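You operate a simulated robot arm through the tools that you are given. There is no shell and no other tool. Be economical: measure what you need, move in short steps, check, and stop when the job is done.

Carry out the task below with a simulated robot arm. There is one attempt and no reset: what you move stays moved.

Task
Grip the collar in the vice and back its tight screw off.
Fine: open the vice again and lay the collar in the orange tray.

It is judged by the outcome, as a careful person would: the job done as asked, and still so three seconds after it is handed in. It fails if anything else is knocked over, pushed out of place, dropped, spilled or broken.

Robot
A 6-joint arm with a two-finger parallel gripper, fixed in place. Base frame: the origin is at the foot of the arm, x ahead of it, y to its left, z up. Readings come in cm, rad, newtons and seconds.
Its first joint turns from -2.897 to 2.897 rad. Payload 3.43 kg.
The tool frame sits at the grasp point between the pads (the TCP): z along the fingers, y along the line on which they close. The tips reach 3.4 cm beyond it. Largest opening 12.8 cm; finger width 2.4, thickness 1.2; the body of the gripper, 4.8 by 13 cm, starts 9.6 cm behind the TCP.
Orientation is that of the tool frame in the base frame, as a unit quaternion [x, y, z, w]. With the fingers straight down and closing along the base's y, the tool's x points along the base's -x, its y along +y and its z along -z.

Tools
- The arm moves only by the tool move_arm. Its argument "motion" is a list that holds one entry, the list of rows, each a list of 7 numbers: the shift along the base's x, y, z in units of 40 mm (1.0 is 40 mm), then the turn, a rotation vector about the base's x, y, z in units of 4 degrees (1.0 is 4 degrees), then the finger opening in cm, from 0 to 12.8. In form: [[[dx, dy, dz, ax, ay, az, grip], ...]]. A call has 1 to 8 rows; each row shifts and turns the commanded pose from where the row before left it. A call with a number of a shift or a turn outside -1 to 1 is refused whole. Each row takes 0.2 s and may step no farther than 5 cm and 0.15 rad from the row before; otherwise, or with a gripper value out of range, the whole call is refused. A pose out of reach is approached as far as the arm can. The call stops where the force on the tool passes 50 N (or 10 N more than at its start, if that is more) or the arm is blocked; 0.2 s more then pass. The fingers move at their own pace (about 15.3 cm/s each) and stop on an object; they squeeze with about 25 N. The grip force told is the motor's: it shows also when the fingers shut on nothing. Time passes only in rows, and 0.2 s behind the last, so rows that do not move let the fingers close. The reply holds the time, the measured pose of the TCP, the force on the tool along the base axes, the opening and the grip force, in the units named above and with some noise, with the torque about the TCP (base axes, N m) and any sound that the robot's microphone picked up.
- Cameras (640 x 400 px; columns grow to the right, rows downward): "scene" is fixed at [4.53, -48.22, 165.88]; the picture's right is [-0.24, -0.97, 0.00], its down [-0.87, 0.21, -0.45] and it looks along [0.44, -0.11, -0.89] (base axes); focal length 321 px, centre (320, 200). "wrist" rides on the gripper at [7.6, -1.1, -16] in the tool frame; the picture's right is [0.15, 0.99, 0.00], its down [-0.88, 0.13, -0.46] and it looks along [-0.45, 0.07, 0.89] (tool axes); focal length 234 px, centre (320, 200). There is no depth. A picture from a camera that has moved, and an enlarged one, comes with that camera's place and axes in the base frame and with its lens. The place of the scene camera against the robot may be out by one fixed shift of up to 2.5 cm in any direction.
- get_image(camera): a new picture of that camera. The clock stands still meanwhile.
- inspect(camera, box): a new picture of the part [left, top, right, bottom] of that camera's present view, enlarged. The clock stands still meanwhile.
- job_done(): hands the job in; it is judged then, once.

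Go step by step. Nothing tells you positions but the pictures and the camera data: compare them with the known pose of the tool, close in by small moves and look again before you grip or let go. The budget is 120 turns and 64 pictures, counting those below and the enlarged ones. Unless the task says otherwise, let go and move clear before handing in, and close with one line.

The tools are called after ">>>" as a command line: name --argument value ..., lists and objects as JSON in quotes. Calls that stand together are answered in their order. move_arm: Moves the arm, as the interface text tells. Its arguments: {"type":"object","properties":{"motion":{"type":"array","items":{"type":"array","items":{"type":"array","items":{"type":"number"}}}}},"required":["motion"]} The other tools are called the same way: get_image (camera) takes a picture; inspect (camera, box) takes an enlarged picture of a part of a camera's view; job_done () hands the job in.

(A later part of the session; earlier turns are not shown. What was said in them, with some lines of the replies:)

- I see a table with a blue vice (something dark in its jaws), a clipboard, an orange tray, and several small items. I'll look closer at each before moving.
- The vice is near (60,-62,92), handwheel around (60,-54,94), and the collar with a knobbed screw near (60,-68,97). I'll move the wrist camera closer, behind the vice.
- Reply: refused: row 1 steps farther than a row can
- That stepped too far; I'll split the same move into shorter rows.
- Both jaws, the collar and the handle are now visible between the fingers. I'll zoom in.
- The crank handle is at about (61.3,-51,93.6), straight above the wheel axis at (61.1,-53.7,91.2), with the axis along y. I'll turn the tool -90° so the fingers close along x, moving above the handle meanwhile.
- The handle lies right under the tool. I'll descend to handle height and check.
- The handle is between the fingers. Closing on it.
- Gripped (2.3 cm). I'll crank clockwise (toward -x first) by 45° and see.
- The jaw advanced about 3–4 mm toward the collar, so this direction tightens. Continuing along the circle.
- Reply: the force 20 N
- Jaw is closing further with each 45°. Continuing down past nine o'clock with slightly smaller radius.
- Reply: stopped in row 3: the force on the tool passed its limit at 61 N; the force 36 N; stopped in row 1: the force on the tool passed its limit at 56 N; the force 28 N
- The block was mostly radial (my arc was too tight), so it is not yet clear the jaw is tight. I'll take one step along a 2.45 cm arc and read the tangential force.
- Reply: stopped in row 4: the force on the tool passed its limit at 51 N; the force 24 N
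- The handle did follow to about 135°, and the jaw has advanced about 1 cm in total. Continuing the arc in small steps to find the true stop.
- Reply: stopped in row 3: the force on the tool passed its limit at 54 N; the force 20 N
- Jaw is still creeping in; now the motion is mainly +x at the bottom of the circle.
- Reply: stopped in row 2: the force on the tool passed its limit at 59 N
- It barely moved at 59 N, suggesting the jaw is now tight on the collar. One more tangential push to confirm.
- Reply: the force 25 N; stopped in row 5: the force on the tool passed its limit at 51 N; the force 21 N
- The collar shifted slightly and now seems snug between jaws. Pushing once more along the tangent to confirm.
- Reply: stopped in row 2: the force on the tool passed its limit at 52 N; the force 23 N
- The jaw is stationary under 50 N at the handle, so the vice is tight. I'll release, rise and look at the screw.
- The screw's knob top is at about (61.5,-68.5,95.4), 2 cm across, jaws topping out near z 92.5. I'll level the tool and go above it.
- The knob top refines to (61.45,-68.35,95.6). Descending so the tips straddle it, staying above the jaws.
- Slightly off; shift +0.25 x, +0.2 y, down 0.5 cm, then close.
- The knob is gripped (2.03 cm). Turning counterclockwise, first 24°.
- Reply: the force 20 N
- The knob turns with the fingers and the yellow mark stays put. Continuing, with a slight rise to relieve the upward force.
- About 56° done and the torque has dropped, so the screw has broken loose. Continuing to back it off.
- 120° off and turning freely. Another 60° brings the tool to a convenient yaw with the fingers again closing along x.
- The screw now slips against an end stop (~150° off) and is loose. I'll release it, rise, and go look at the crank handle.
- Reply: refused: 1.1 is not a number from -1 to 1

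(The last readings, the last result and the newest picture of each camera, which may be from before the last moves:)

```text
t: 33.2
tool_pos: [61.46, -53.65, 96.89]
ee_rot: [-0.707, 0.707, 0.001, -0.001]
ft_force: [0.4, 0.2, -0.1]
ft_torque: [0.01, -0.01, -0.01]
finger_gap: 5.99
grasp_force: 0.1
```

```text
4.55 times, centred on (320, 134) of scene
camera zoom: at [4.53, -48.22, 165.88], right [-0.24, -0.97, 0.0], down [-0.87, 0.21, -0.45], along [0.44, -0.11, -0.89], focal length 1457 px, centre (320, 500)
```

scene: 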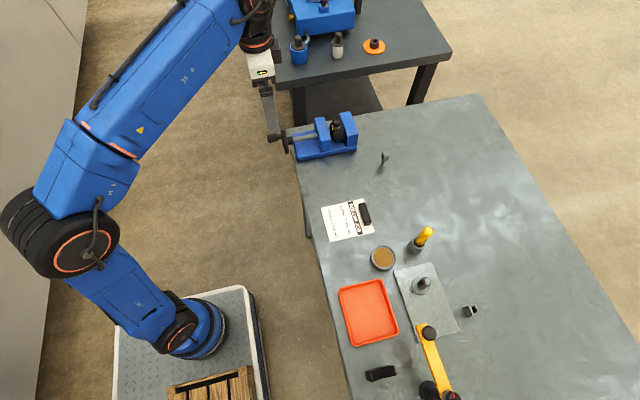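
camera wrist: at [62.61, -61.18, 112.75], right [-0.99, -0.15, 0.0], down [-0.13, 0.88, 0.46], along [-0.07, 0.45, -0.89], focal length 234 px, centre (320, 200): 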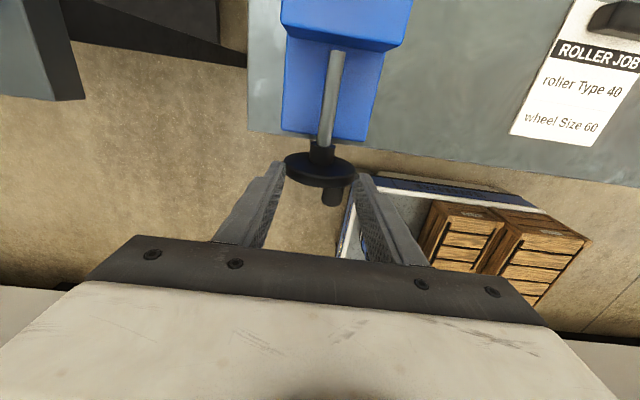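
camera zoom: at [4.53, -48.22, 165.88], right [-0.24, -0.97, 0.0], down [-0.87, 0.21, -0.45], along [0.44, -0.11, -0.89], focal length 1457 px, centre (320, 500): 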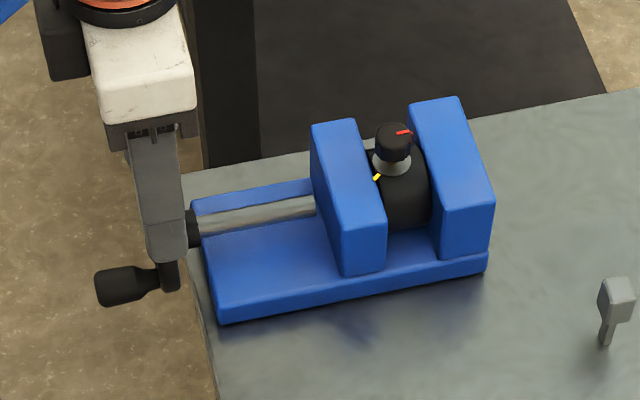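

The second move ran although the first was refused; the fingers cleared everything and the vice, collar and screw look undisturbed. The handle is at about (59.5,-50.3,89.2); I'll rise, align over it and check.

>>> move_arm --motion '[[[0, 0, 0.8, 0, 0, 0, 6], [-0.25, 0.4, 0.2, 0, 0, 0, 6], [-0.25, 0.45, 0, 0, 0, 0, 6], [0, 0, 0, 0, 0, 0, 6]]]'

>>> get_image --camera "wrist"

```text
t: 34.2
tool_pos: [59.3, -50.19, 100.98]
ee_rot: [0.707, -0.707, 0.0, 0.001]
ft_force: [0.2, 0.2, -0.2]
ft_torque: [0.02, -0.01, -0.02]
finger_gap: 6.0
grasp_force: 0.1
```

```text
23 pictures are left
camera wrist: at [60.51, -57.77, 116.91], right [-0.99, -0.15, 0.0], down [-0.13, 0.88, 0.46], along [-0.07, 0.45, -0.89], focal length 234 px, centre (320, 200)
```

wrist: 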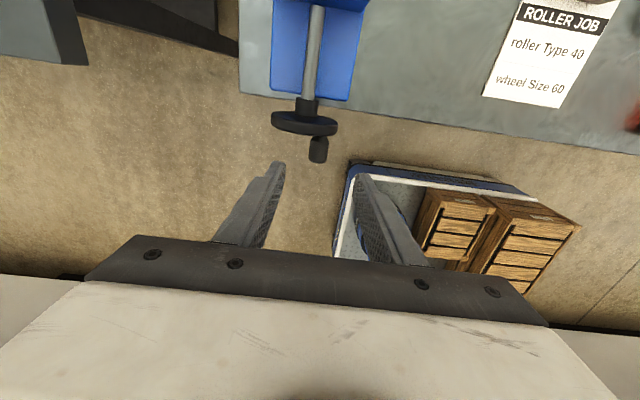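

Aligned; handle at x≈59.5. Descending and gripping it.

>>> move_arm --motion '[[[0.04, 0, -0.8, 0, 0, 0, 6], [0, 0, -0.8, 0, 0, 0, 6], [0, 0, -0.8, 0, 0, 0, 6], [0, 0, -0.45, 0, 0, 0, 6], [0, 0, 0, 0, 0, 0, 0], [0, 0, 0, 0, 0, 0, 0], [0, 0, 0, 0, 0, 0, 0]]]'

>>> get_image --camera "wrist"

```text
t: 35.8
tool_pos: [59.65, -50.0, 89.29]
ee_rot: [-0.706, 0.708, 0.003, -0.001]
ft_force: [-37.2, 7.6, -28.8]
ft_torque: [-0.49, -0.07, -0.2]
finger_gap: 2.28
grasp_force: 45.0
```

```text
22 pictures are left
camera wrist: at [60.89, -57.63, 105.12], right [-0.99, -0.15, 0.0], down [-0.13, 0.88, 0.46], along [-0.07, 0.45, -0.89], focal length 234 px, centre (320, 200)
```

wrist: 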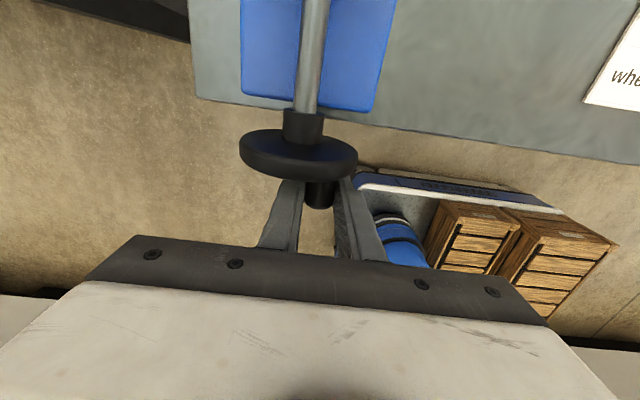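

Gripped. Now cranking the opposite way (-x and up) to loosen.

>>> move_arm --motion '[[[-0.075, 0, 0.07, 0, 0, 0, 0], [-0.0675, 0, 0.08, 0, 0, 0, 0], [-0.04, 0, 0.1, 0, 0, 0, 0], [-0.03, 0, 0.1, 0, 0, 0, 0], [0, 0, 0.03, 0, 0, 0, 0]]]'

>>> inspect --camera "scene" --box '[250, 90, 390, 178]'

```text
t: 37.0
tool_pos: [59.0, -50.1, 91.05]
ee_rot: [-0.707, 0.707, 0.0, -0.002]
ft_force: [-0.5, 13.7, -10.5]
ft_torque: [0.19, 0.27, -0.07]
finger_gap: 2.26
grasp_force: 44.4
```

```text
4.55 times, centred on (320, 134) of scene
camera zoom: at [4.53, -48.22, 165.88], right [-0.24, -0.97, 0.0], down [-0.87, 0.21, -0.45], along [0.44, -0.11, -0.89], focal length 1457 px, centre (320, 500)
```

zoom: 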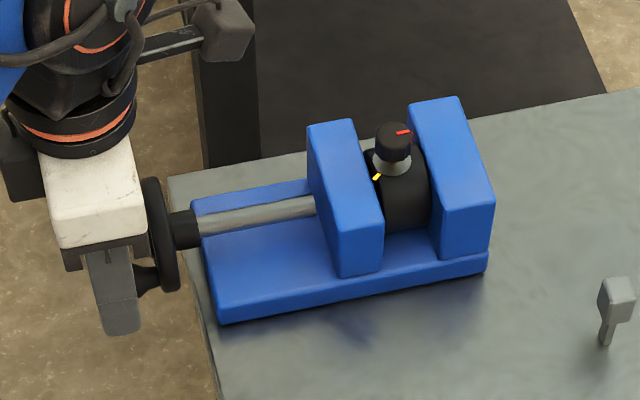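

The jaw is opening. Continue around to the top.

>>> move_arm --motion '[[[-0.01, 0, 0.1, 0, 0, 0, 0], [0.01, 0, 0.1, 0, 0, 0, 0], [0.03, 0, 0.1, 0, 0, 0, 0], [0.04, 0, 0.1, 0, 0, 0, 0], [0.06, 0, 0.085, 0, 0, 0, 0], [0.075, 0, 0.075, 0, 0, 0, 0]]]'

>>> move_arm --motion '[[[0.09, 0, 0.055, 0, 0, 0, 0], [0.095, 0, 0.045, 0, 0, 0, 0], [0.1, 0, 0.025, 0, 0, 0, 0], [0.105, 0, 0.01, 0, 0, 0, 0], [0, 0, 0, 0, 0, 0, 0]]]'

>>> inspect --camera "scene" --box '[250, 90, 390, 178]'

```text
t: 38.2
tool_pos: [59.0, -50.13, 93.04]
ee_rot: [-0.706, 0.708, 0.001, -0.003]
ft_force: [-23.5, 8.7, 6.6]
ft_torque: [-0.15, 0.34, 0.05]
finger_gap: 2.28
grasp_force: 45.3
stopped in row 6: the force on the tool passed its limit at 68 N (the readings are from after the stop); the commanded pose is now the measured one
```

```text
t: 38.6
tool_pos: [58.96, -50.19, 93.28]
ee_rot: [-0.706, 0.708, 0.002, -0.004]
ft_force: [-23.1, 2.0, 7.3]
ft_torque: [-0.1, 0.34, 0.11]
finger_gap: 2.28
grasp_force: 45.0
stopped in row 2: the force on the tool passed its limit at 54 N (the readings are from after the stop); the commanded pose is now the measured one
```

```text
4.55 times, centred on (320, 134) of scene
camera zoom: at [4.53, -48.22, 165.88], right [-0.24, -0.97, 0.0], down [-0.87, 0.21, -0.45], along [0.44, -0.11, -0.89], focal length 1457 px, centre (320, 500)
```

zoom: 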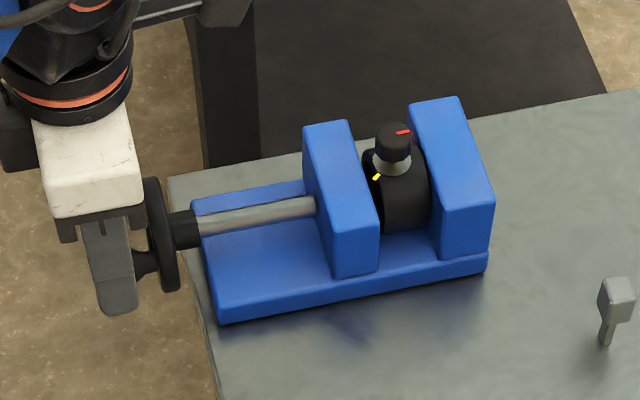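

The fingers slid up on the handle (now near three-quarters back, at z≈91.7). I'll regrip lower and lift straight up first.

>>> move_arm --motion '[[[0, 0, 0, 0, 0, 0, 5], [0, 0, -0.38, 0, 0, 0, 5], [0, 0, 0, 0, 0, 0, 5], [0, 0, 0, 0, 0, 0, 0], [0, 0, 0, 0, 0, 0, 0], [0, 0, 0, 0, 0, 0, 0]]]'

>>> move_arm --motion '[[[0, 0, 0.08, 0, 0, 0, 0], [0.01, 0, 0.08, 0, 0, 0, 0], [0.02, 0, 0.08, 0, 0, 0, 0], [0.03, 0, 0.08, 0, 0, 0, 0], [0.04, 0, 0.07, 0, 0, 0, 0]]]'

>>> inspect --camera "scene" --box '[250, 90, 390, 178]'

```text
t: 40.0
tool_pos: [59.19, -50.2, 91.66]
ee_rot: [-0.706, 0.709, 0.004, -0.004]
ft_force: [-25.2, 2.1, -2.1]
ft_torque: [-0.2, 0.24, -0.02]
finger_gap: 2.24
grasp_force: 44.7
```

```text
t: 41.2
tool_pos: [59.63, -50.14, 93.24]
ee_rot: [-0.706, 0.708, 0.003, -0.003]
ft_force: [-4.9, 10.3, -10.6]
ft_torque: [-0.34, 0.29, -0.02]
finger_gap: 2.25
grasp_force: 45.0
```

```text
4.55 times, centred on (320, 134) of scene
camera zoom: at [4.53, -48.22, 165.88], right [-0.24, -0.97, 0.0], down [-0.87, 0.21, -0.45], along [0.44, -0.11, -0.89], focal length 1457 px, centre (320, 500)
```

zoom: 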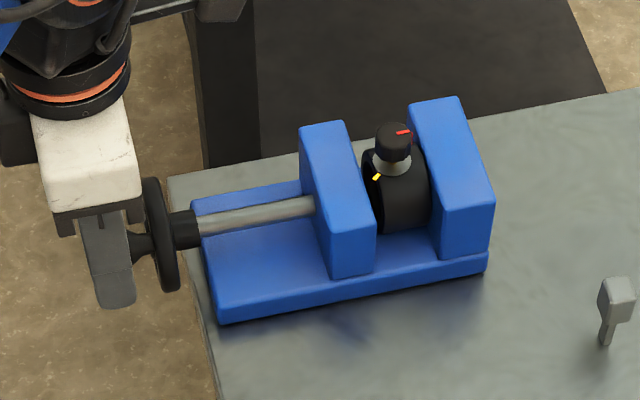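

Good, ~40° from the top now and the gap is widening. Going over the top and slightly past.

>>> move_arm --motion '[[[0.085, 0, 0.06, 0, 0, 0, 0], [0.095, 0, 0.045, 0, 0, 0, 0], [0.1, 0, 0.025, 0, 0, 0, 0], [0.105, 0, 0.01, 0, 0, 0, 0], [0.105, 0, -0.01, 0, 0, 0, 0], [0.1, 0, -0.03, 0, 0, 0, 0]]]'

>>> move_arm --motion '[[[0.08, 0, -0.05, 0, 0, 0, 0], [0.07, 0, -0.06, 0, 0, 0, 0], [0, 0, 0, 0, 0, 0, 0]]]'

>>> inspect --camera "scene" --box '[250, 90, 390, 178]'

```text
t: 42.6
tool_pos: [61.98, -50.07, 93.77]
ee_rot: [-0.706, 0.708, 0.003, -0.003]
ft_force: [-15.9, -1.3, 7.4]
ft_torque: [0.16, 0.45, 0.07]
finger_gap: 2.28
grasp_force: 45.5
```

```text
t: 43.4
tool_pos: [62.54, -50.11, 93.21]
ee_rot: [-0.705, 0.709, 0.003, -0.002]
ft_force: [-12.7, 0.6, 6.7]
ft_torque: [-0.03, 0.41, 0.04]
finger_gap: 2.29
grasp_force: 45.8
```

```text
4.55 times, centred on (320, 134) of scene
camera zoom: at [4.53, -48.22, 165.88], right [-0.24, -0.97, 0.0], down [-0.87, 0.21, -0.45], along [0.44, -0.11, -0.89], focal length 1457 px, centre (320, 500)
```

zoom: 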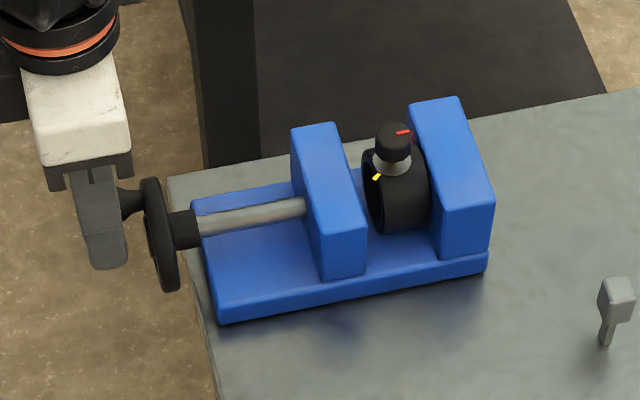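

The vice is open again, wider than it started. Releasing the handle, rising, and moving over the collar.

>>> move_arm --motion '[[[0, 0, 0, 0, 0, 0, 5.5], [0, 0, 0, 0, 0, 0, 5.5], [0, 0.05, 0.8, 0, 0, 0, 6], [0, 0, 1, 0, 0, 0, 7], [-0.05, 0, 1, 0, 0, 0, 7], [-0.1, -0.9, 0.5, 0, 0, 0, 7], [-0.1, -1, 0, 0, 0, 0, 7], [0, -1, 0, 0, 0, 0, 7]]]'

>>> move_arm --motion '[[[0, -1, 0, 0, 0, 0, 7], [0, -0.8, 0, 0, 0, 0, 7], [0, 0, 0, 0, 0, 0, 7]]]'

>>> inspect --camera "wrist" --box '[230, 100, 410, 212]'

```text
t: 45.2
tool_pos: [61.33, -61.79, 106.67]
ee_rot: [-0.707, 0.707, 0.003, -0.005]
ft_force: [-1.0, 0.5, 0.3]
ft_torque: [-0.07, -0.04, 0.03]
finger_gap: 7.0
grasp_force: 0.0
```

```text
t: 46.0
tool_pos: [61.65, -68.79, 106.17]
ee_rot: [-0.706, 0.708, 0.003, -0.003]
ft_force: [-0.2, 0.0, 0.5]
ft_torque: [0.02, -0.01, -0.01]
finger_gap: 6.98
grasp_force: 0.0
```

```text
3.56 times, centred on (320, 156) of wrist
camera zoom: at [62.85, -76.35, 122.14], right [-0.99, -0.14, 0.01], down [-0.12, 0.88, 0.46], along [-0.07, 0.45, -0.89], focal length 833 px, centre (320, 356)
```

zoom: 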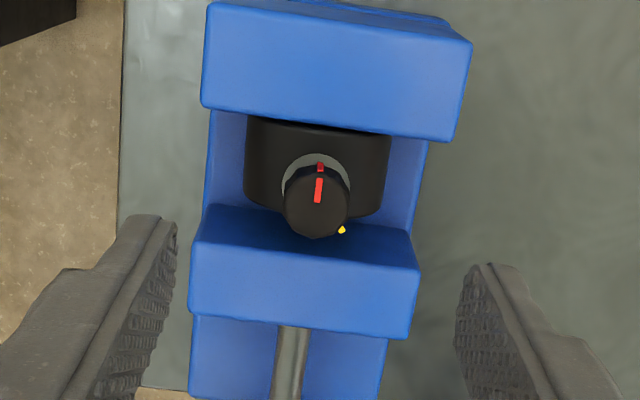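

The collar (5 cm across) is centred at about (61.65,-68.3) with room for the fingers between the jaws. Descending in two stages.

>>> move_arm --motion '[[[0, 0.15, -0.8, 0, 0, 0, 7], [0, 0, -0.8, 0, 0, 0, 7], [0, 0, -0.8, 0, 0, 0, 7], [0, 0, 0, 0, 0, 0, 7]]]'

>>> inspect --camera "wrist" --box '[230, 120, 410, 232]'

>>> inspect --camera "scene" --box '[290, 90, 390, 153]'

```text
t: 47.0
tool_pos: [61.39, -68.29, 97.18]
ee_rot: [-0.705, 0.709, 0.003, -0.003]
ft_force: [0.1, 0.4, 0.4]
ft_torque: [-0.03, -0.03, 0.03]
finger_gap: 7.0
grasp_force: 0.2
```

```text
3.56 times, centred on (320, 176) of wrist
camera zoom: at [62.61, -75.93, 113.0], right [-0.99, -0.14, 0.01], down [-0.12, 0.88, 0.46], along [-0.07, 0.45, -0.89], focal length 833 px, centre (320, 285)
```

zoom: 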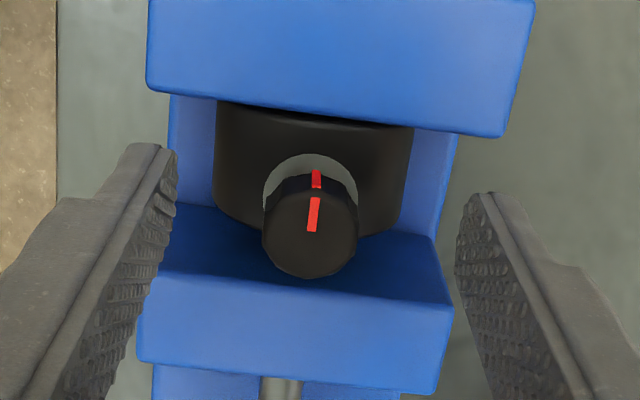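

```text
6.35 times, centred on (340, 122) of scene
camera zoom: at [4.53, -48.22, 165.88], right [-0.24, -0.97, 0.0], down [-0.87, 0.21, -0.45], along [0.44, -0.11, -0.89], focal length 2035 px, centre (193, 698)
```

zoom: 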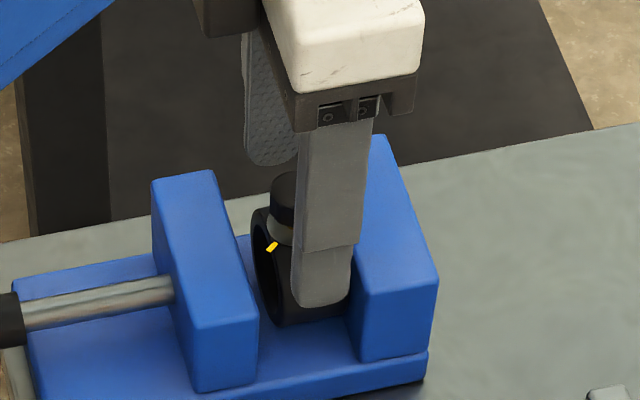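

Finger clearance to the fixed jaw is slim, so I'll shift +0.5 cm in y, then go down and close.

>>> move_arm --motion '[[[0.04, 0.13, 0, 0, 0, 0, 7], [0, 0, -0.5, 0, 0, 0, 7], [0, 0, -0.4, 0, 0, 0, 7], [0, 0, -0.25, 0, 0, 0, 7], [0, 0, 0, 0, 0, 0, 7]]]'

>>> inspect --camera "scene" --box '[290, 90, 390, 153]'

```text
t: 48.2
tool_pos: [61.73, -67.63, 92.29]
ee_rot: [-0.706, 0.708, 0.004, -0.003]
ft_force: [0.2, -1.1, 0.6]
ft_torque: [0.01, -0.04, 0.0]
finger_gap: 6.99
grasp_force: 0.0
```

```text
6.35 times, centred on (340, 122) of scene
camera zoom: at [4.53, -48.22, 165.88], right [-0.24, -0.97, 0.0], down [-0.87, 0.21, -0.45], along [0.44, -0.11, -0.89], focal length 2035 px, centre (193, 698)
```

zoom: 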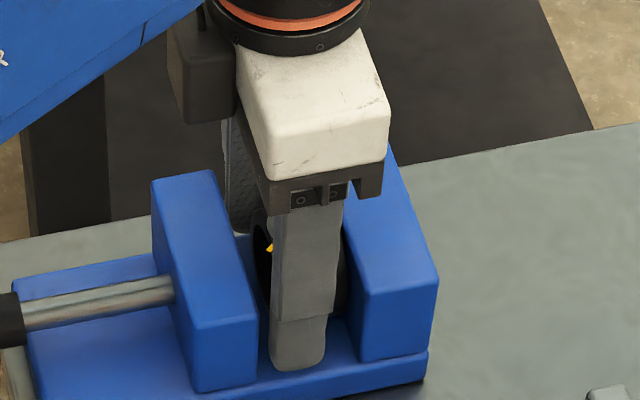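

Fingers are between the jaws with no contact. Closing on the collar.

>>> move_arm --motion '[[[0, 0, 0, 0, 0, 0, 4.5], [0, 0, 0, 0, 0, 0, 0], [0, 0, 0, 0, 0, 0, 0], [0, 0, 0, 0, 0, 0, 0]]]'

```text
t: 49.2
tool_pos: [61.72, -67.66, 92.27]
ee_rot: [-0.705, 0.709, 0.002, -0.003]
ft_force: [0.3, -0.1, -0.5]
ft_torque: [-0.02, 0.0, 0.04]
finger_gap: 5.32
grasp_force: 25.1
```

Gripped at 5.3 cm. Lifting a little and checking.

>>> move_arm --motion '[[[0, 0.03, 0.1, 0, 0, 0, 0], [0, 0.03, 0.3, 0, 0, 0, 0], [0, 0, 0.5, 0, 0, 0, 0], [0, 0, 0.6, 0, 0, 0, 0], [0, 0, 0.6, 0, 0, 0, 0], [0, 0, 0, 0, 0, 0, 0]]]'

>>> inspect --camera "wrist" --box '[230, 120, 410, 232]'

>>> inspect --camera "scene" --box '[270, 80, 390, 155]'

```text
t: 50.6
tool_pos: [61.76, -67.6, 100.59]
ee_rot: [-0.706, 0.709, 0.003, -0.003]
ft_force: [0.6, -0.4, -1.2]
ft_torque: [0.01, 0.01, -0.02]
finger_gap: 5.35
grasp_force: 24.7
```

```text
3.56 times, centred on (320, 176) of wrist
camera zoom: at [62.95, -75.12, 116.55], right [-0.99, -0.14, 0.01], down [-0.12, 0.88, 0.46], along [-0.07, 0.45, -0.89], focal length 833 px, centre (320, 285)
```

zoom: 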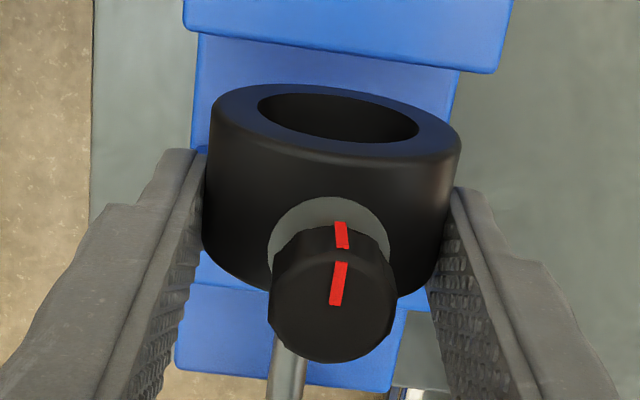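

```text
5.33 times, centred on (330, 118) of scene
camera zoom: at [4.53, -48.22, 165.88], right [-0.24, -0.97, 0.0], down [-0.87, 0.21, -0.45], along [0.44, -0.11, -0.89], focal length 1710 px, centre (267, 640)
```

zoom: 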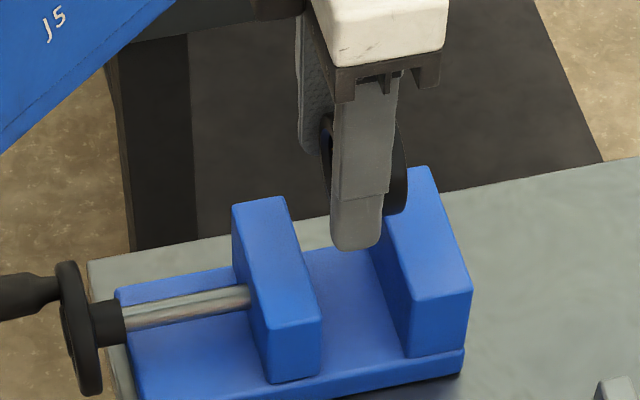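

The collar came up cleanly with its screw, and the vice stands open. Rising and carrying it toward the tray (about (12,-63)).

>>> move_arm --motion '[[[0, 0, 1, 0, 0, 0, 0], [-0.3, 0, 0.9, 0, 0, 0, 0], [-0.9, 0.05, 0.6, 0, 0, 0, 0], [-1, 0.05, 0, 0, 0, 0, 0], [-1, 0.05, 0, 0, 0, 0, 0], [-1, 0.05, 0, 0, 0, 0, 0], [-1, 0.05, 0, 0, 0, 0, 0], [-1, 0.05, 0, 0, 0, 0, 0]]]'

>>> move_arm --motion '[[[-1, 0.05, 0, 0, 0, 0, 0], [-1, 0.05, 0, 0, 0, 0, 0], [-1, 0.05, 0, 0, 0, 0, 0], [-1, 0.05, 0, 0, 0, 0, 0], [-1, 0, 0, 0, 0, 0, 0], [-0.8, 0, 0, 0, 0, 0, 0], [0, 0, 0, 0, 0, 0, 0]]]'

>>> get_image --camera "wrist"

>>> get_image --camera "scene"

```text
t: 52.4
tool_pos: [36.97, -66.44, 110.61]
ee_rot: [-0.706, 0.708, 0.003, -0.003]
ft_force: [-0.1, -0.4, -1.8]
ft_torque: [0.01, 0.01, 0.03]
finger_gap: 5.32
grasp_force: 24.9
```

```text
t: 54.0
tool_pos: [32.64, -64.39, 110.34]
ee_rot: [-0.695, 0.719, 0.004, -0.006]
ft_force: [0.8, -0.3, -1.0]
ft_torque: [0.01, 0.03, -0.01]
finger_gap: 5.33
grasp_force: 25.0
out of reach, approached as far as the arm can: row 1, 2, 3, 4, 5, 6
```

```text
11 pictures are left
camera wrist: at [33.63, -71.83, 126.36], right [-0.99, -0.11, 0.01], down [-0.1, 0.88, 0.46], along [-0.06, 0.45, -0.89], focal length 234 px, centre (320, 200)
```

wrist: 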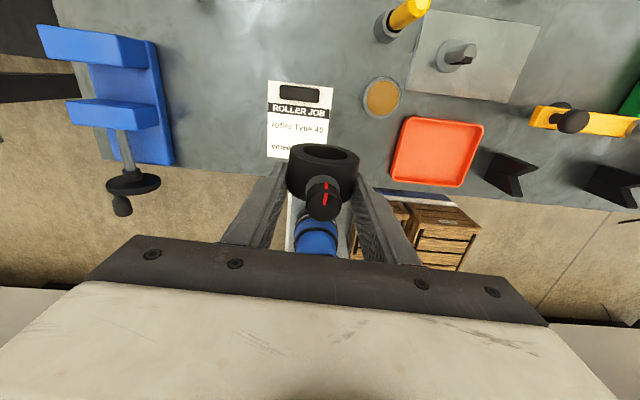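

```text
10 pictures are left
```

scene: 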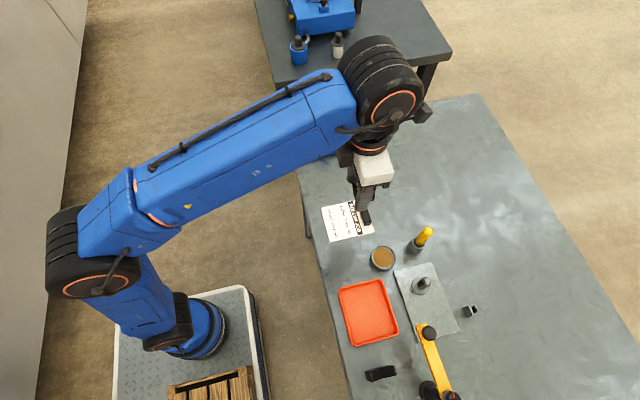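

The last wrist joint hit its limit at this yaw; the arm stopped at x≈33 with the collar held. I'll turn the tool clockwise (-z), which frees the wrist, and see where it goes.

>>> move_arm --motion '[[[0, 0, 0, 0, 0, -1, 0], [0, 0, 0, 0, 0, -1, 0]]]'

```text
t: 54.6
tool_pos: [32.65, -64.14, 110.31]
ee_rot: [-0.655, 0.756, 0.003, -0.004]
ft_force: [-0.2, -0.2, -1.2]
ft_torque: [0.0, -0.01, 0.01]
finger_gap: 5.34
grasp_force: 25.6
```

The commanded pose is the measured one again. The tray centre is at about (12.3,-63.4) by both cameras; I'll go there while turning the tool back to zero yaw.

>>> move_arm --motion '[[[-0.25, 0.01, 0, 0, 0, -1, 0], [-0.25, 0.01, 0, 0, 0, -1, 0], [-0.25, 0.01, 0, 0, 0, -1, 0], [-0.25, 0.01, 0, 0, 0, -1, 0], [-0.25, 0.01, 0, 0, 0, -1, 0], [-0.25, 0.01, 0, 0, 0, -1, 0], [-0.25, 0.01, 0, 0, 0, -1, 0], [-0.25, 0.01, 0, 0, 0, -1, 0]]]'

>>> move_arm --motion '[[[-0.25, 0.01, 0, 0, 0, -1, 0], [-0.25, 0.01, 0, 0, 0, -1, 0], [-0.25, 0.01, 0, 0, 0, -1, 0], [-0.25, 0.01, 0, 0, 0, -1, 0], [-0.25, 0.01, 0, 0, 0, -1, 0], [-0.25, 0.01, 0, 0, 0, -1, 0], [-0.25, 0.01, 0, 0, 0, -1, 0], [-0.25, 0.01, 0, 0, 0, -1, 0]]]'

>>> move_arm --motion '[[[-0.27, 0.01, 0, 0, 0, -1, 0], [-0.27, 0.01, 0, 0, 0, -1, 0], [-0.27, 0.01, 0, 0, 0, -1, 0], [-0.27, 0.01, 0, 0, 0, -1, 0], [0, 0, 0, 0, 0, 0, 0]]]'

>>> get_image --camera "wrist"

```text
t: 56.4
tool_pos: [24.6, -63.61, 110.34]
ee_rot: [-0.421, 0.907, 0.005, -0.001]
ft_force: [-0.3, -0.3, -1.5]
ft_torque: [0.01, -0.03, 0.03]
finger_gap: 5.3
grasp_force: 25.1
```

```text
t: 58.2
tool_pos: [16.72, -63.33, 110.12]
ee_rot: [-0.155, 0.988, 0.005, -0.001]
ft_force: [-0.4, 0.0, -1.4]
ft_torque: [0.0, -0.02, 0.01]
finger_gap: 5.32
grasp_force: 25.1
```

```text
t: 59.4
tool_pos: [12.45, -63.19, 110.28]
ee_rot: [-0.016, 1.0, 0.005, 0.0]
ft_force: [0.1, -0.4, -1.2]
ft_torque: [-0.01, -0.01, -0.01]
finger_gap: 5.31
grasp_force: 24.4
```

```text
9 pictures are left
camera wrist: at [4.88, -64.64, 126.2], right [-0.18, 0.98, 0.01], down [0.88, 0.15, 0.46], along [0.45, 0.09, -0.89], focal length 234 px, centre (320, 200)
```

wrist: 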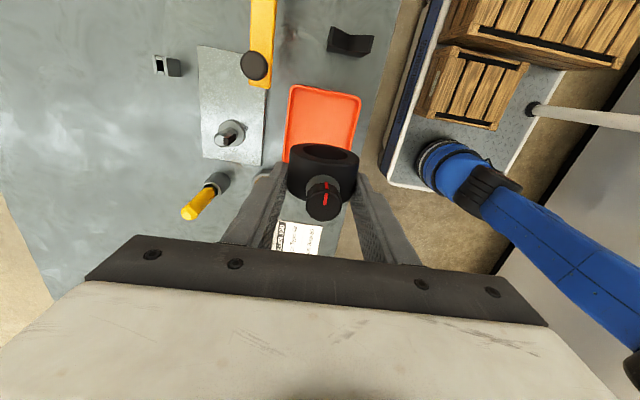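

The tool is over the tray, the collar hangs near its centre. Descending to about 8 cm above the floor, then looking.

>>> move_arm --motion '[[[0, 0, -0.8, 0, 0, 0, 0], [0, 0, -0.9, 0, 0, 0, 0], [0, 0, -0.9, 0, 0, 0, 0], [0, 0, -0.9, 0, 0, 0, 0], [0, 0, 0, 0, 0, 0, 0]]]'

>>> get_image --camera "wrist"

>>> inspect --camera "scene" --box '[300, 250, 460, 350]'

```text
t: 60.6
tool_pos: [12.45, -63.62, 96.47]
ee_rot: [-0.016, 1.0, 0.004, -0.001]
ft_force: [0.8, -0.8, -0.9]
ft_torque: [-0.06, -0.03, 0.0]
finger_gap: 5.3
grasp_force: 24.7
```

```text
8 pictures are left
camera wrist: at [4.94, -65.06, 112.32], right [-0.18, 0.98, 0.01], down [0.88, 0.15, 0.46], along [0.45, 0.09, -0.89], focal length 234 px, centre (320, 200)
```

wrist: 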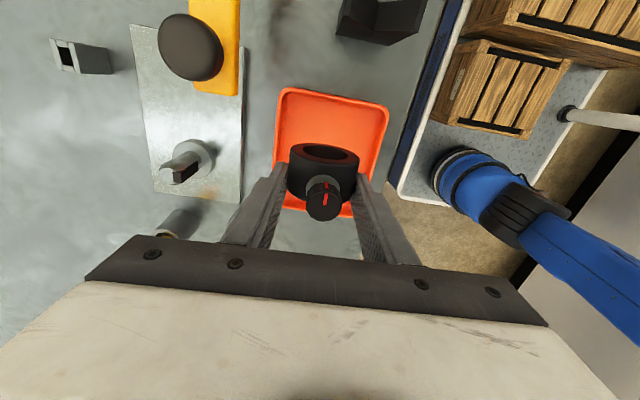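

```text
4.00 times, centred on (380, 300) of scene
camera zoom: at [4.53, -48.22, 165.88], right [-0.24, -0.97, 0.0], down [-0.87, 0.21, -0.45], along [0.44, -0.11, -0.89], focal length 1282 px, centre (80, -200)
```

zoom: 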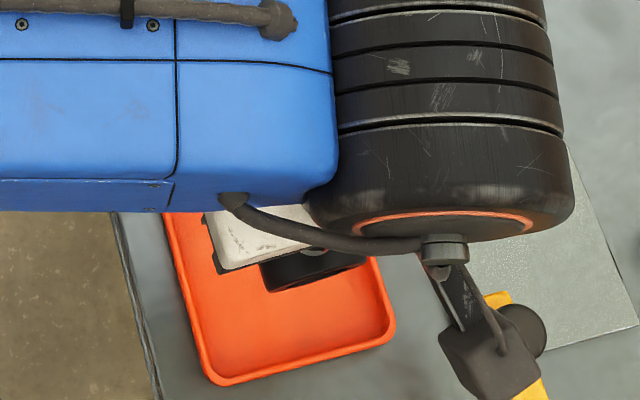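

Well centred; a 0.6 cm shift in +y, then lowering in small steps until contact.

>>> move_arm --motion '[[[0, 0.15, -0.3, 0, 0, 0, 0], [0, 0, -0.3, 0, 0, 0, 0], [0, 0, -0.15, 0, 0, 0, 0], [0, 0, -0.15, 0, 0, 0, 0], [0, 0, 0, 0, 0, 0, 0]]]'

>>> inspect --camera "wrist" --box '[240, 80, 416, 190]'

```text
t: 61.8
tool_pos: [12.35, -62.65, 92.52]
ee_rot: [-0.016, 1.0, 0.005, 0.0]
ft_force: [0.2, 0.7, -1.2]
ft_torque: [0.0, -0.06, -0.01]
finger_gap: 5.32
grasp_force: 25.0
```

```text
3.64 times, centred on (328, 135) of wrist
camera zoom: at [4.82, -64.19, 108.53], right [-0.18, 0.98, 0.01], down [0.88, 0.15, 0.46], along [0.45, 0.09, -0.89], focal length 852 px, centre (291, 436)
```

zoom: 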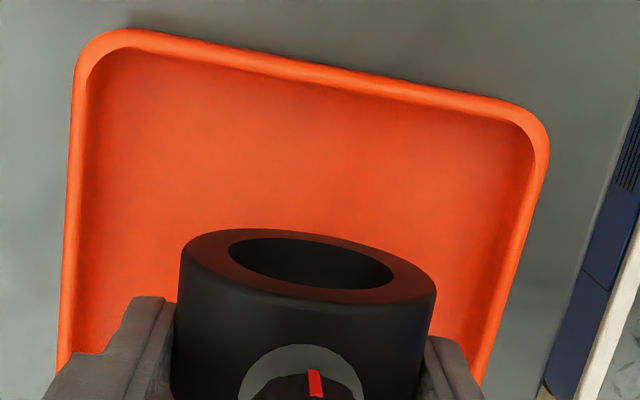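

>>> move_arm --motion '[[[0, 0, -0.06, 0, 0, 0, 0], [0, 0, -0.06, 0, 0, 0, 0], [0, 0, -0.06, 0, 0, 0, 0], [0, 0, -0.06, 0, 0, 0, 0], [0, 0, 0, 0, 0, 0, 0]]]'

```text
t: 63.0
tool_pos: [12.27, -62.64, 91.67]
ee_rot: [-0.015, 1.0, 0.005, 0.0]
ft_force: [-0.5, -0.4, -1.3]
ft_torque: [0.0, -0.02, -0.01]
finger_gap: 5.32
grasp_force: 24.8
```

No contact yet; lowering further in small steps.

>>> move_arm --motion '[[[0, 0, -0.05, 0, 0, 0, 0], [0, 0, -0.05, 0, 0, 0, 0], [0, 0, -0.05, 0, 0, 0, 0], [0, 0, 0, 0, 0, 0, 0]]]'

>>> inspect --camera "wrist" --box '[240, 80, 416, 190]'

```text
t: 64.0
tool_pos: [12.37, -62.56, 91.04]
ee_rot: [-0.017, 1.0, 0.004, -0.001]
ft_force: [-0.6, 0.5, -2.6]
ft_torque: [-0.01, -0.04, 0.03]
finger_gap: 5.31
grasp_force: 24.7
```

```text
3.64 times, centred on (328, 135) of wrist
camera zoom: at [4.78, -64.16, 106.95], right [-0.18, 0.98, 0.01], down [0.88, 0.15, 0.46], along [0.45, 0.09, -0.89], focal length 852 px, centre (291, 436)
```

zoom: 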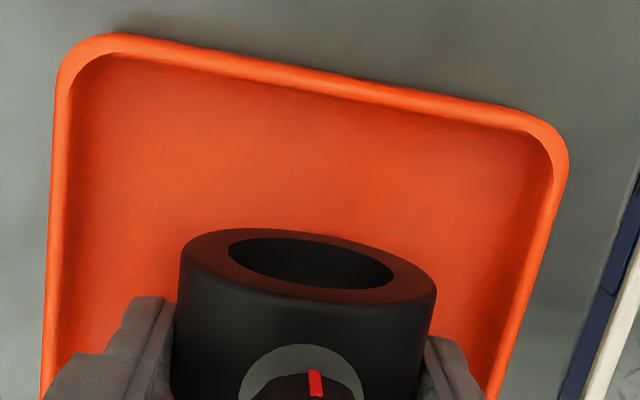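

>>> move_arm --motion '[[[0, 0, -0.05, 0, 0, 0, 0], [0, 0, -0.05, 0, 0, 0, 0], [0, 0, -0.05, 0, 0, 0, 0], [0, 0, 0, 0, 0, 0, 0]]]'

>>> move_arm --motion '[[[0, 0, -0.05, 0, 0, 0, 0], [0, 0, -0.05, 0, 0, 0, 0], [0, 0, 0, 0, 0, 0, 0]]]'

```text
t: 65.0
tool_pos: [12.41, -62.65, 90.63]
ee_rot: [-0.015, 1.0, 0.003, -0.001]
ft_force: [-0.8, -4.5, 19.9]
ft_torque: [-0.13, 0.18, 0.13]
finger_gap: 5.34
grasp_force: 24.8
```

```text
t: 65.8
tool_pos: [12.41, -62.55, 90.13]
ee_rot: [-0.015, 1.0, 0.004, 0.0]
ft_force: [-1.7, 1.1, 18.6]
ft_torque: [0.02, 0.24, -0.08]
finger_gap: 5.29
grasp_force: 24.6
```

Contact with the tray floor (about 19 N). Easing off slightly, then opening a little.

>>> move_arm --motion '[[[0, 0, 0.05, 0, 0, 0, 0], [0, 0, 0, 0, 0, 0, 5.8], [0, 0, 0, 0, 0, 0, 6.6], [0, 0, 0, 0, 0, 0, 6.6], [0, 0, 0, 0, 0, 0, 6.6]]]'

>>> get_image --camera "wrist"

```text
t: 67.0
tool_pos: [12.42, -62.69, 90.22]
ee_rot: [-0.015, 1.0, 0.004, 0.0]
ft_force: [-0.8, 0.4, -0.7]
ft_torque: [-0.02, 0.02, 0.0]
finger_gap: 6.6
grasp_force: 0.0
```

```text
4 pictures are left
camera wrist: at [4.91, -64.17, 106.17], right [-0.18, 0.98, 0.01], down [0.88, 0.15, 0.46], along [0.45, 0.09, -0.89], focal length 234 px, centre (320, 200)
```

wrist: 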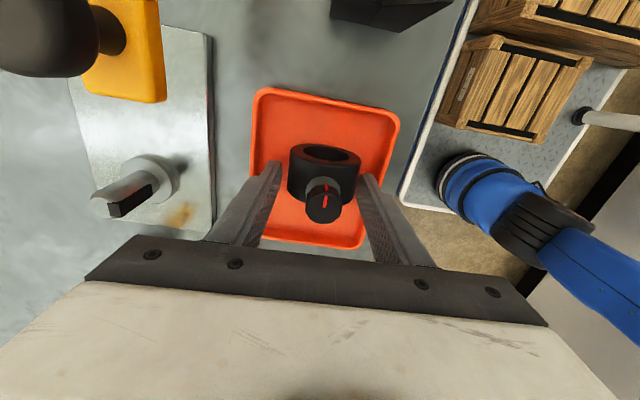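

The collar stands on the tray floor, released. Rising straight up and clear.

>>> move_arm --motion '[[[0, 0, 0.3, 0, 0, 0, 6.6], [0, 0, 0.6, 0, 0, 0, 6.6], [0, 0, 1, 0, 0, 0, 6.6], [0, 0, 1, 0, 0, 0, 6.6], [0, 0, 1, 0, 0, 0, 6.6], [0, 0, 1, 0, 0, 0, 6.6], [0, 0, 0, 0, 0, 0, 6.6], [0, 0, 0, 0, 0, 0, 6.6]]]'

>>> get_image --camera "wrist"

```text
t: 68.8
tool_pos: [12.42, -62.63, 109.72]
ee_rot: [-0.015, 1.0, 0.004, 0.0]
ft_force: [1.1, 1.0, 0.1]
ft_torque: [-0.02, 0.02, -0.03]
finger_gap: 6.6
grasp_force: 0.1
```

```text
3 pictures are left
camera wrist: at [4.92, -64.03, 125.67], right [-0.18, 0.98, 0.01], down [0.88, 0.15, 0.46], along [0.45, 0.09, -0.89], focal length 234 px, centre (320, 200)
```

wrist: 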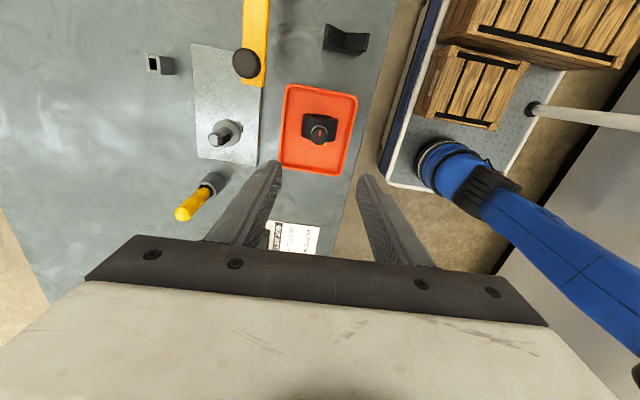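

The collar stays in the middle of the tray. One overall look before handing in.

>>> get_image --camera "scene"

>>> inspect --camera "wrist" --box '[270, 75, 370, 180]'

```text
2 pictures are left
```

scene: 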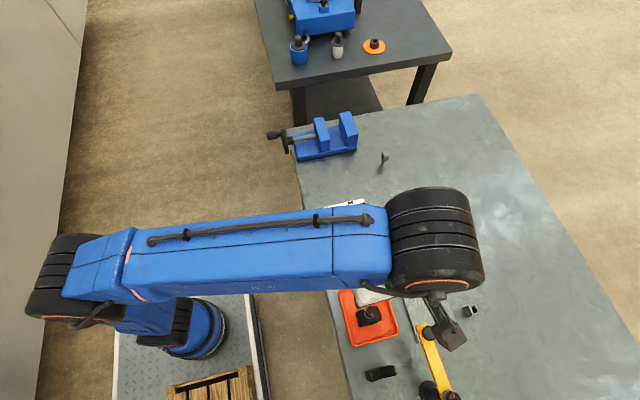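

```text
3.81 times, centred on (320, 128) of wrist
camera zoom: at [4.92, -64.03, 125.67], right [-0.18, 0.98, 0.01], down [0.88, 0.15, 0.46], along [0.45, 0.09, -0.89], focal length 892 px, centre (320, 476)
```

zoom: 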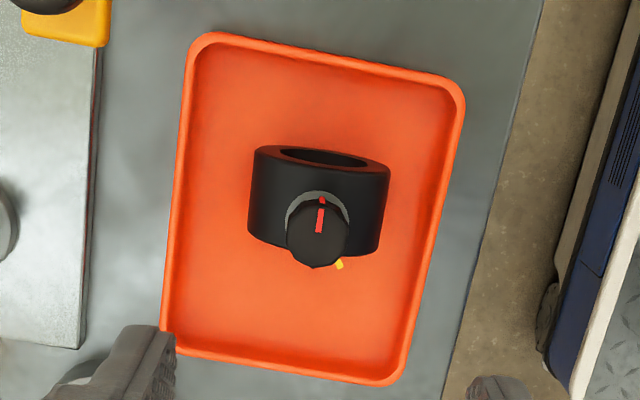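

The vice is open, the screw is backed off and the collar rests steady in the orange tray with the gripper clear, so I'm handing in.

>>> job_done

```text
The job is handed in.
```

I clamped the collar in the vice, backed its screw off about 150° until it reached a stop, opened the vice again, and set the collar standing upright in the orange tray.
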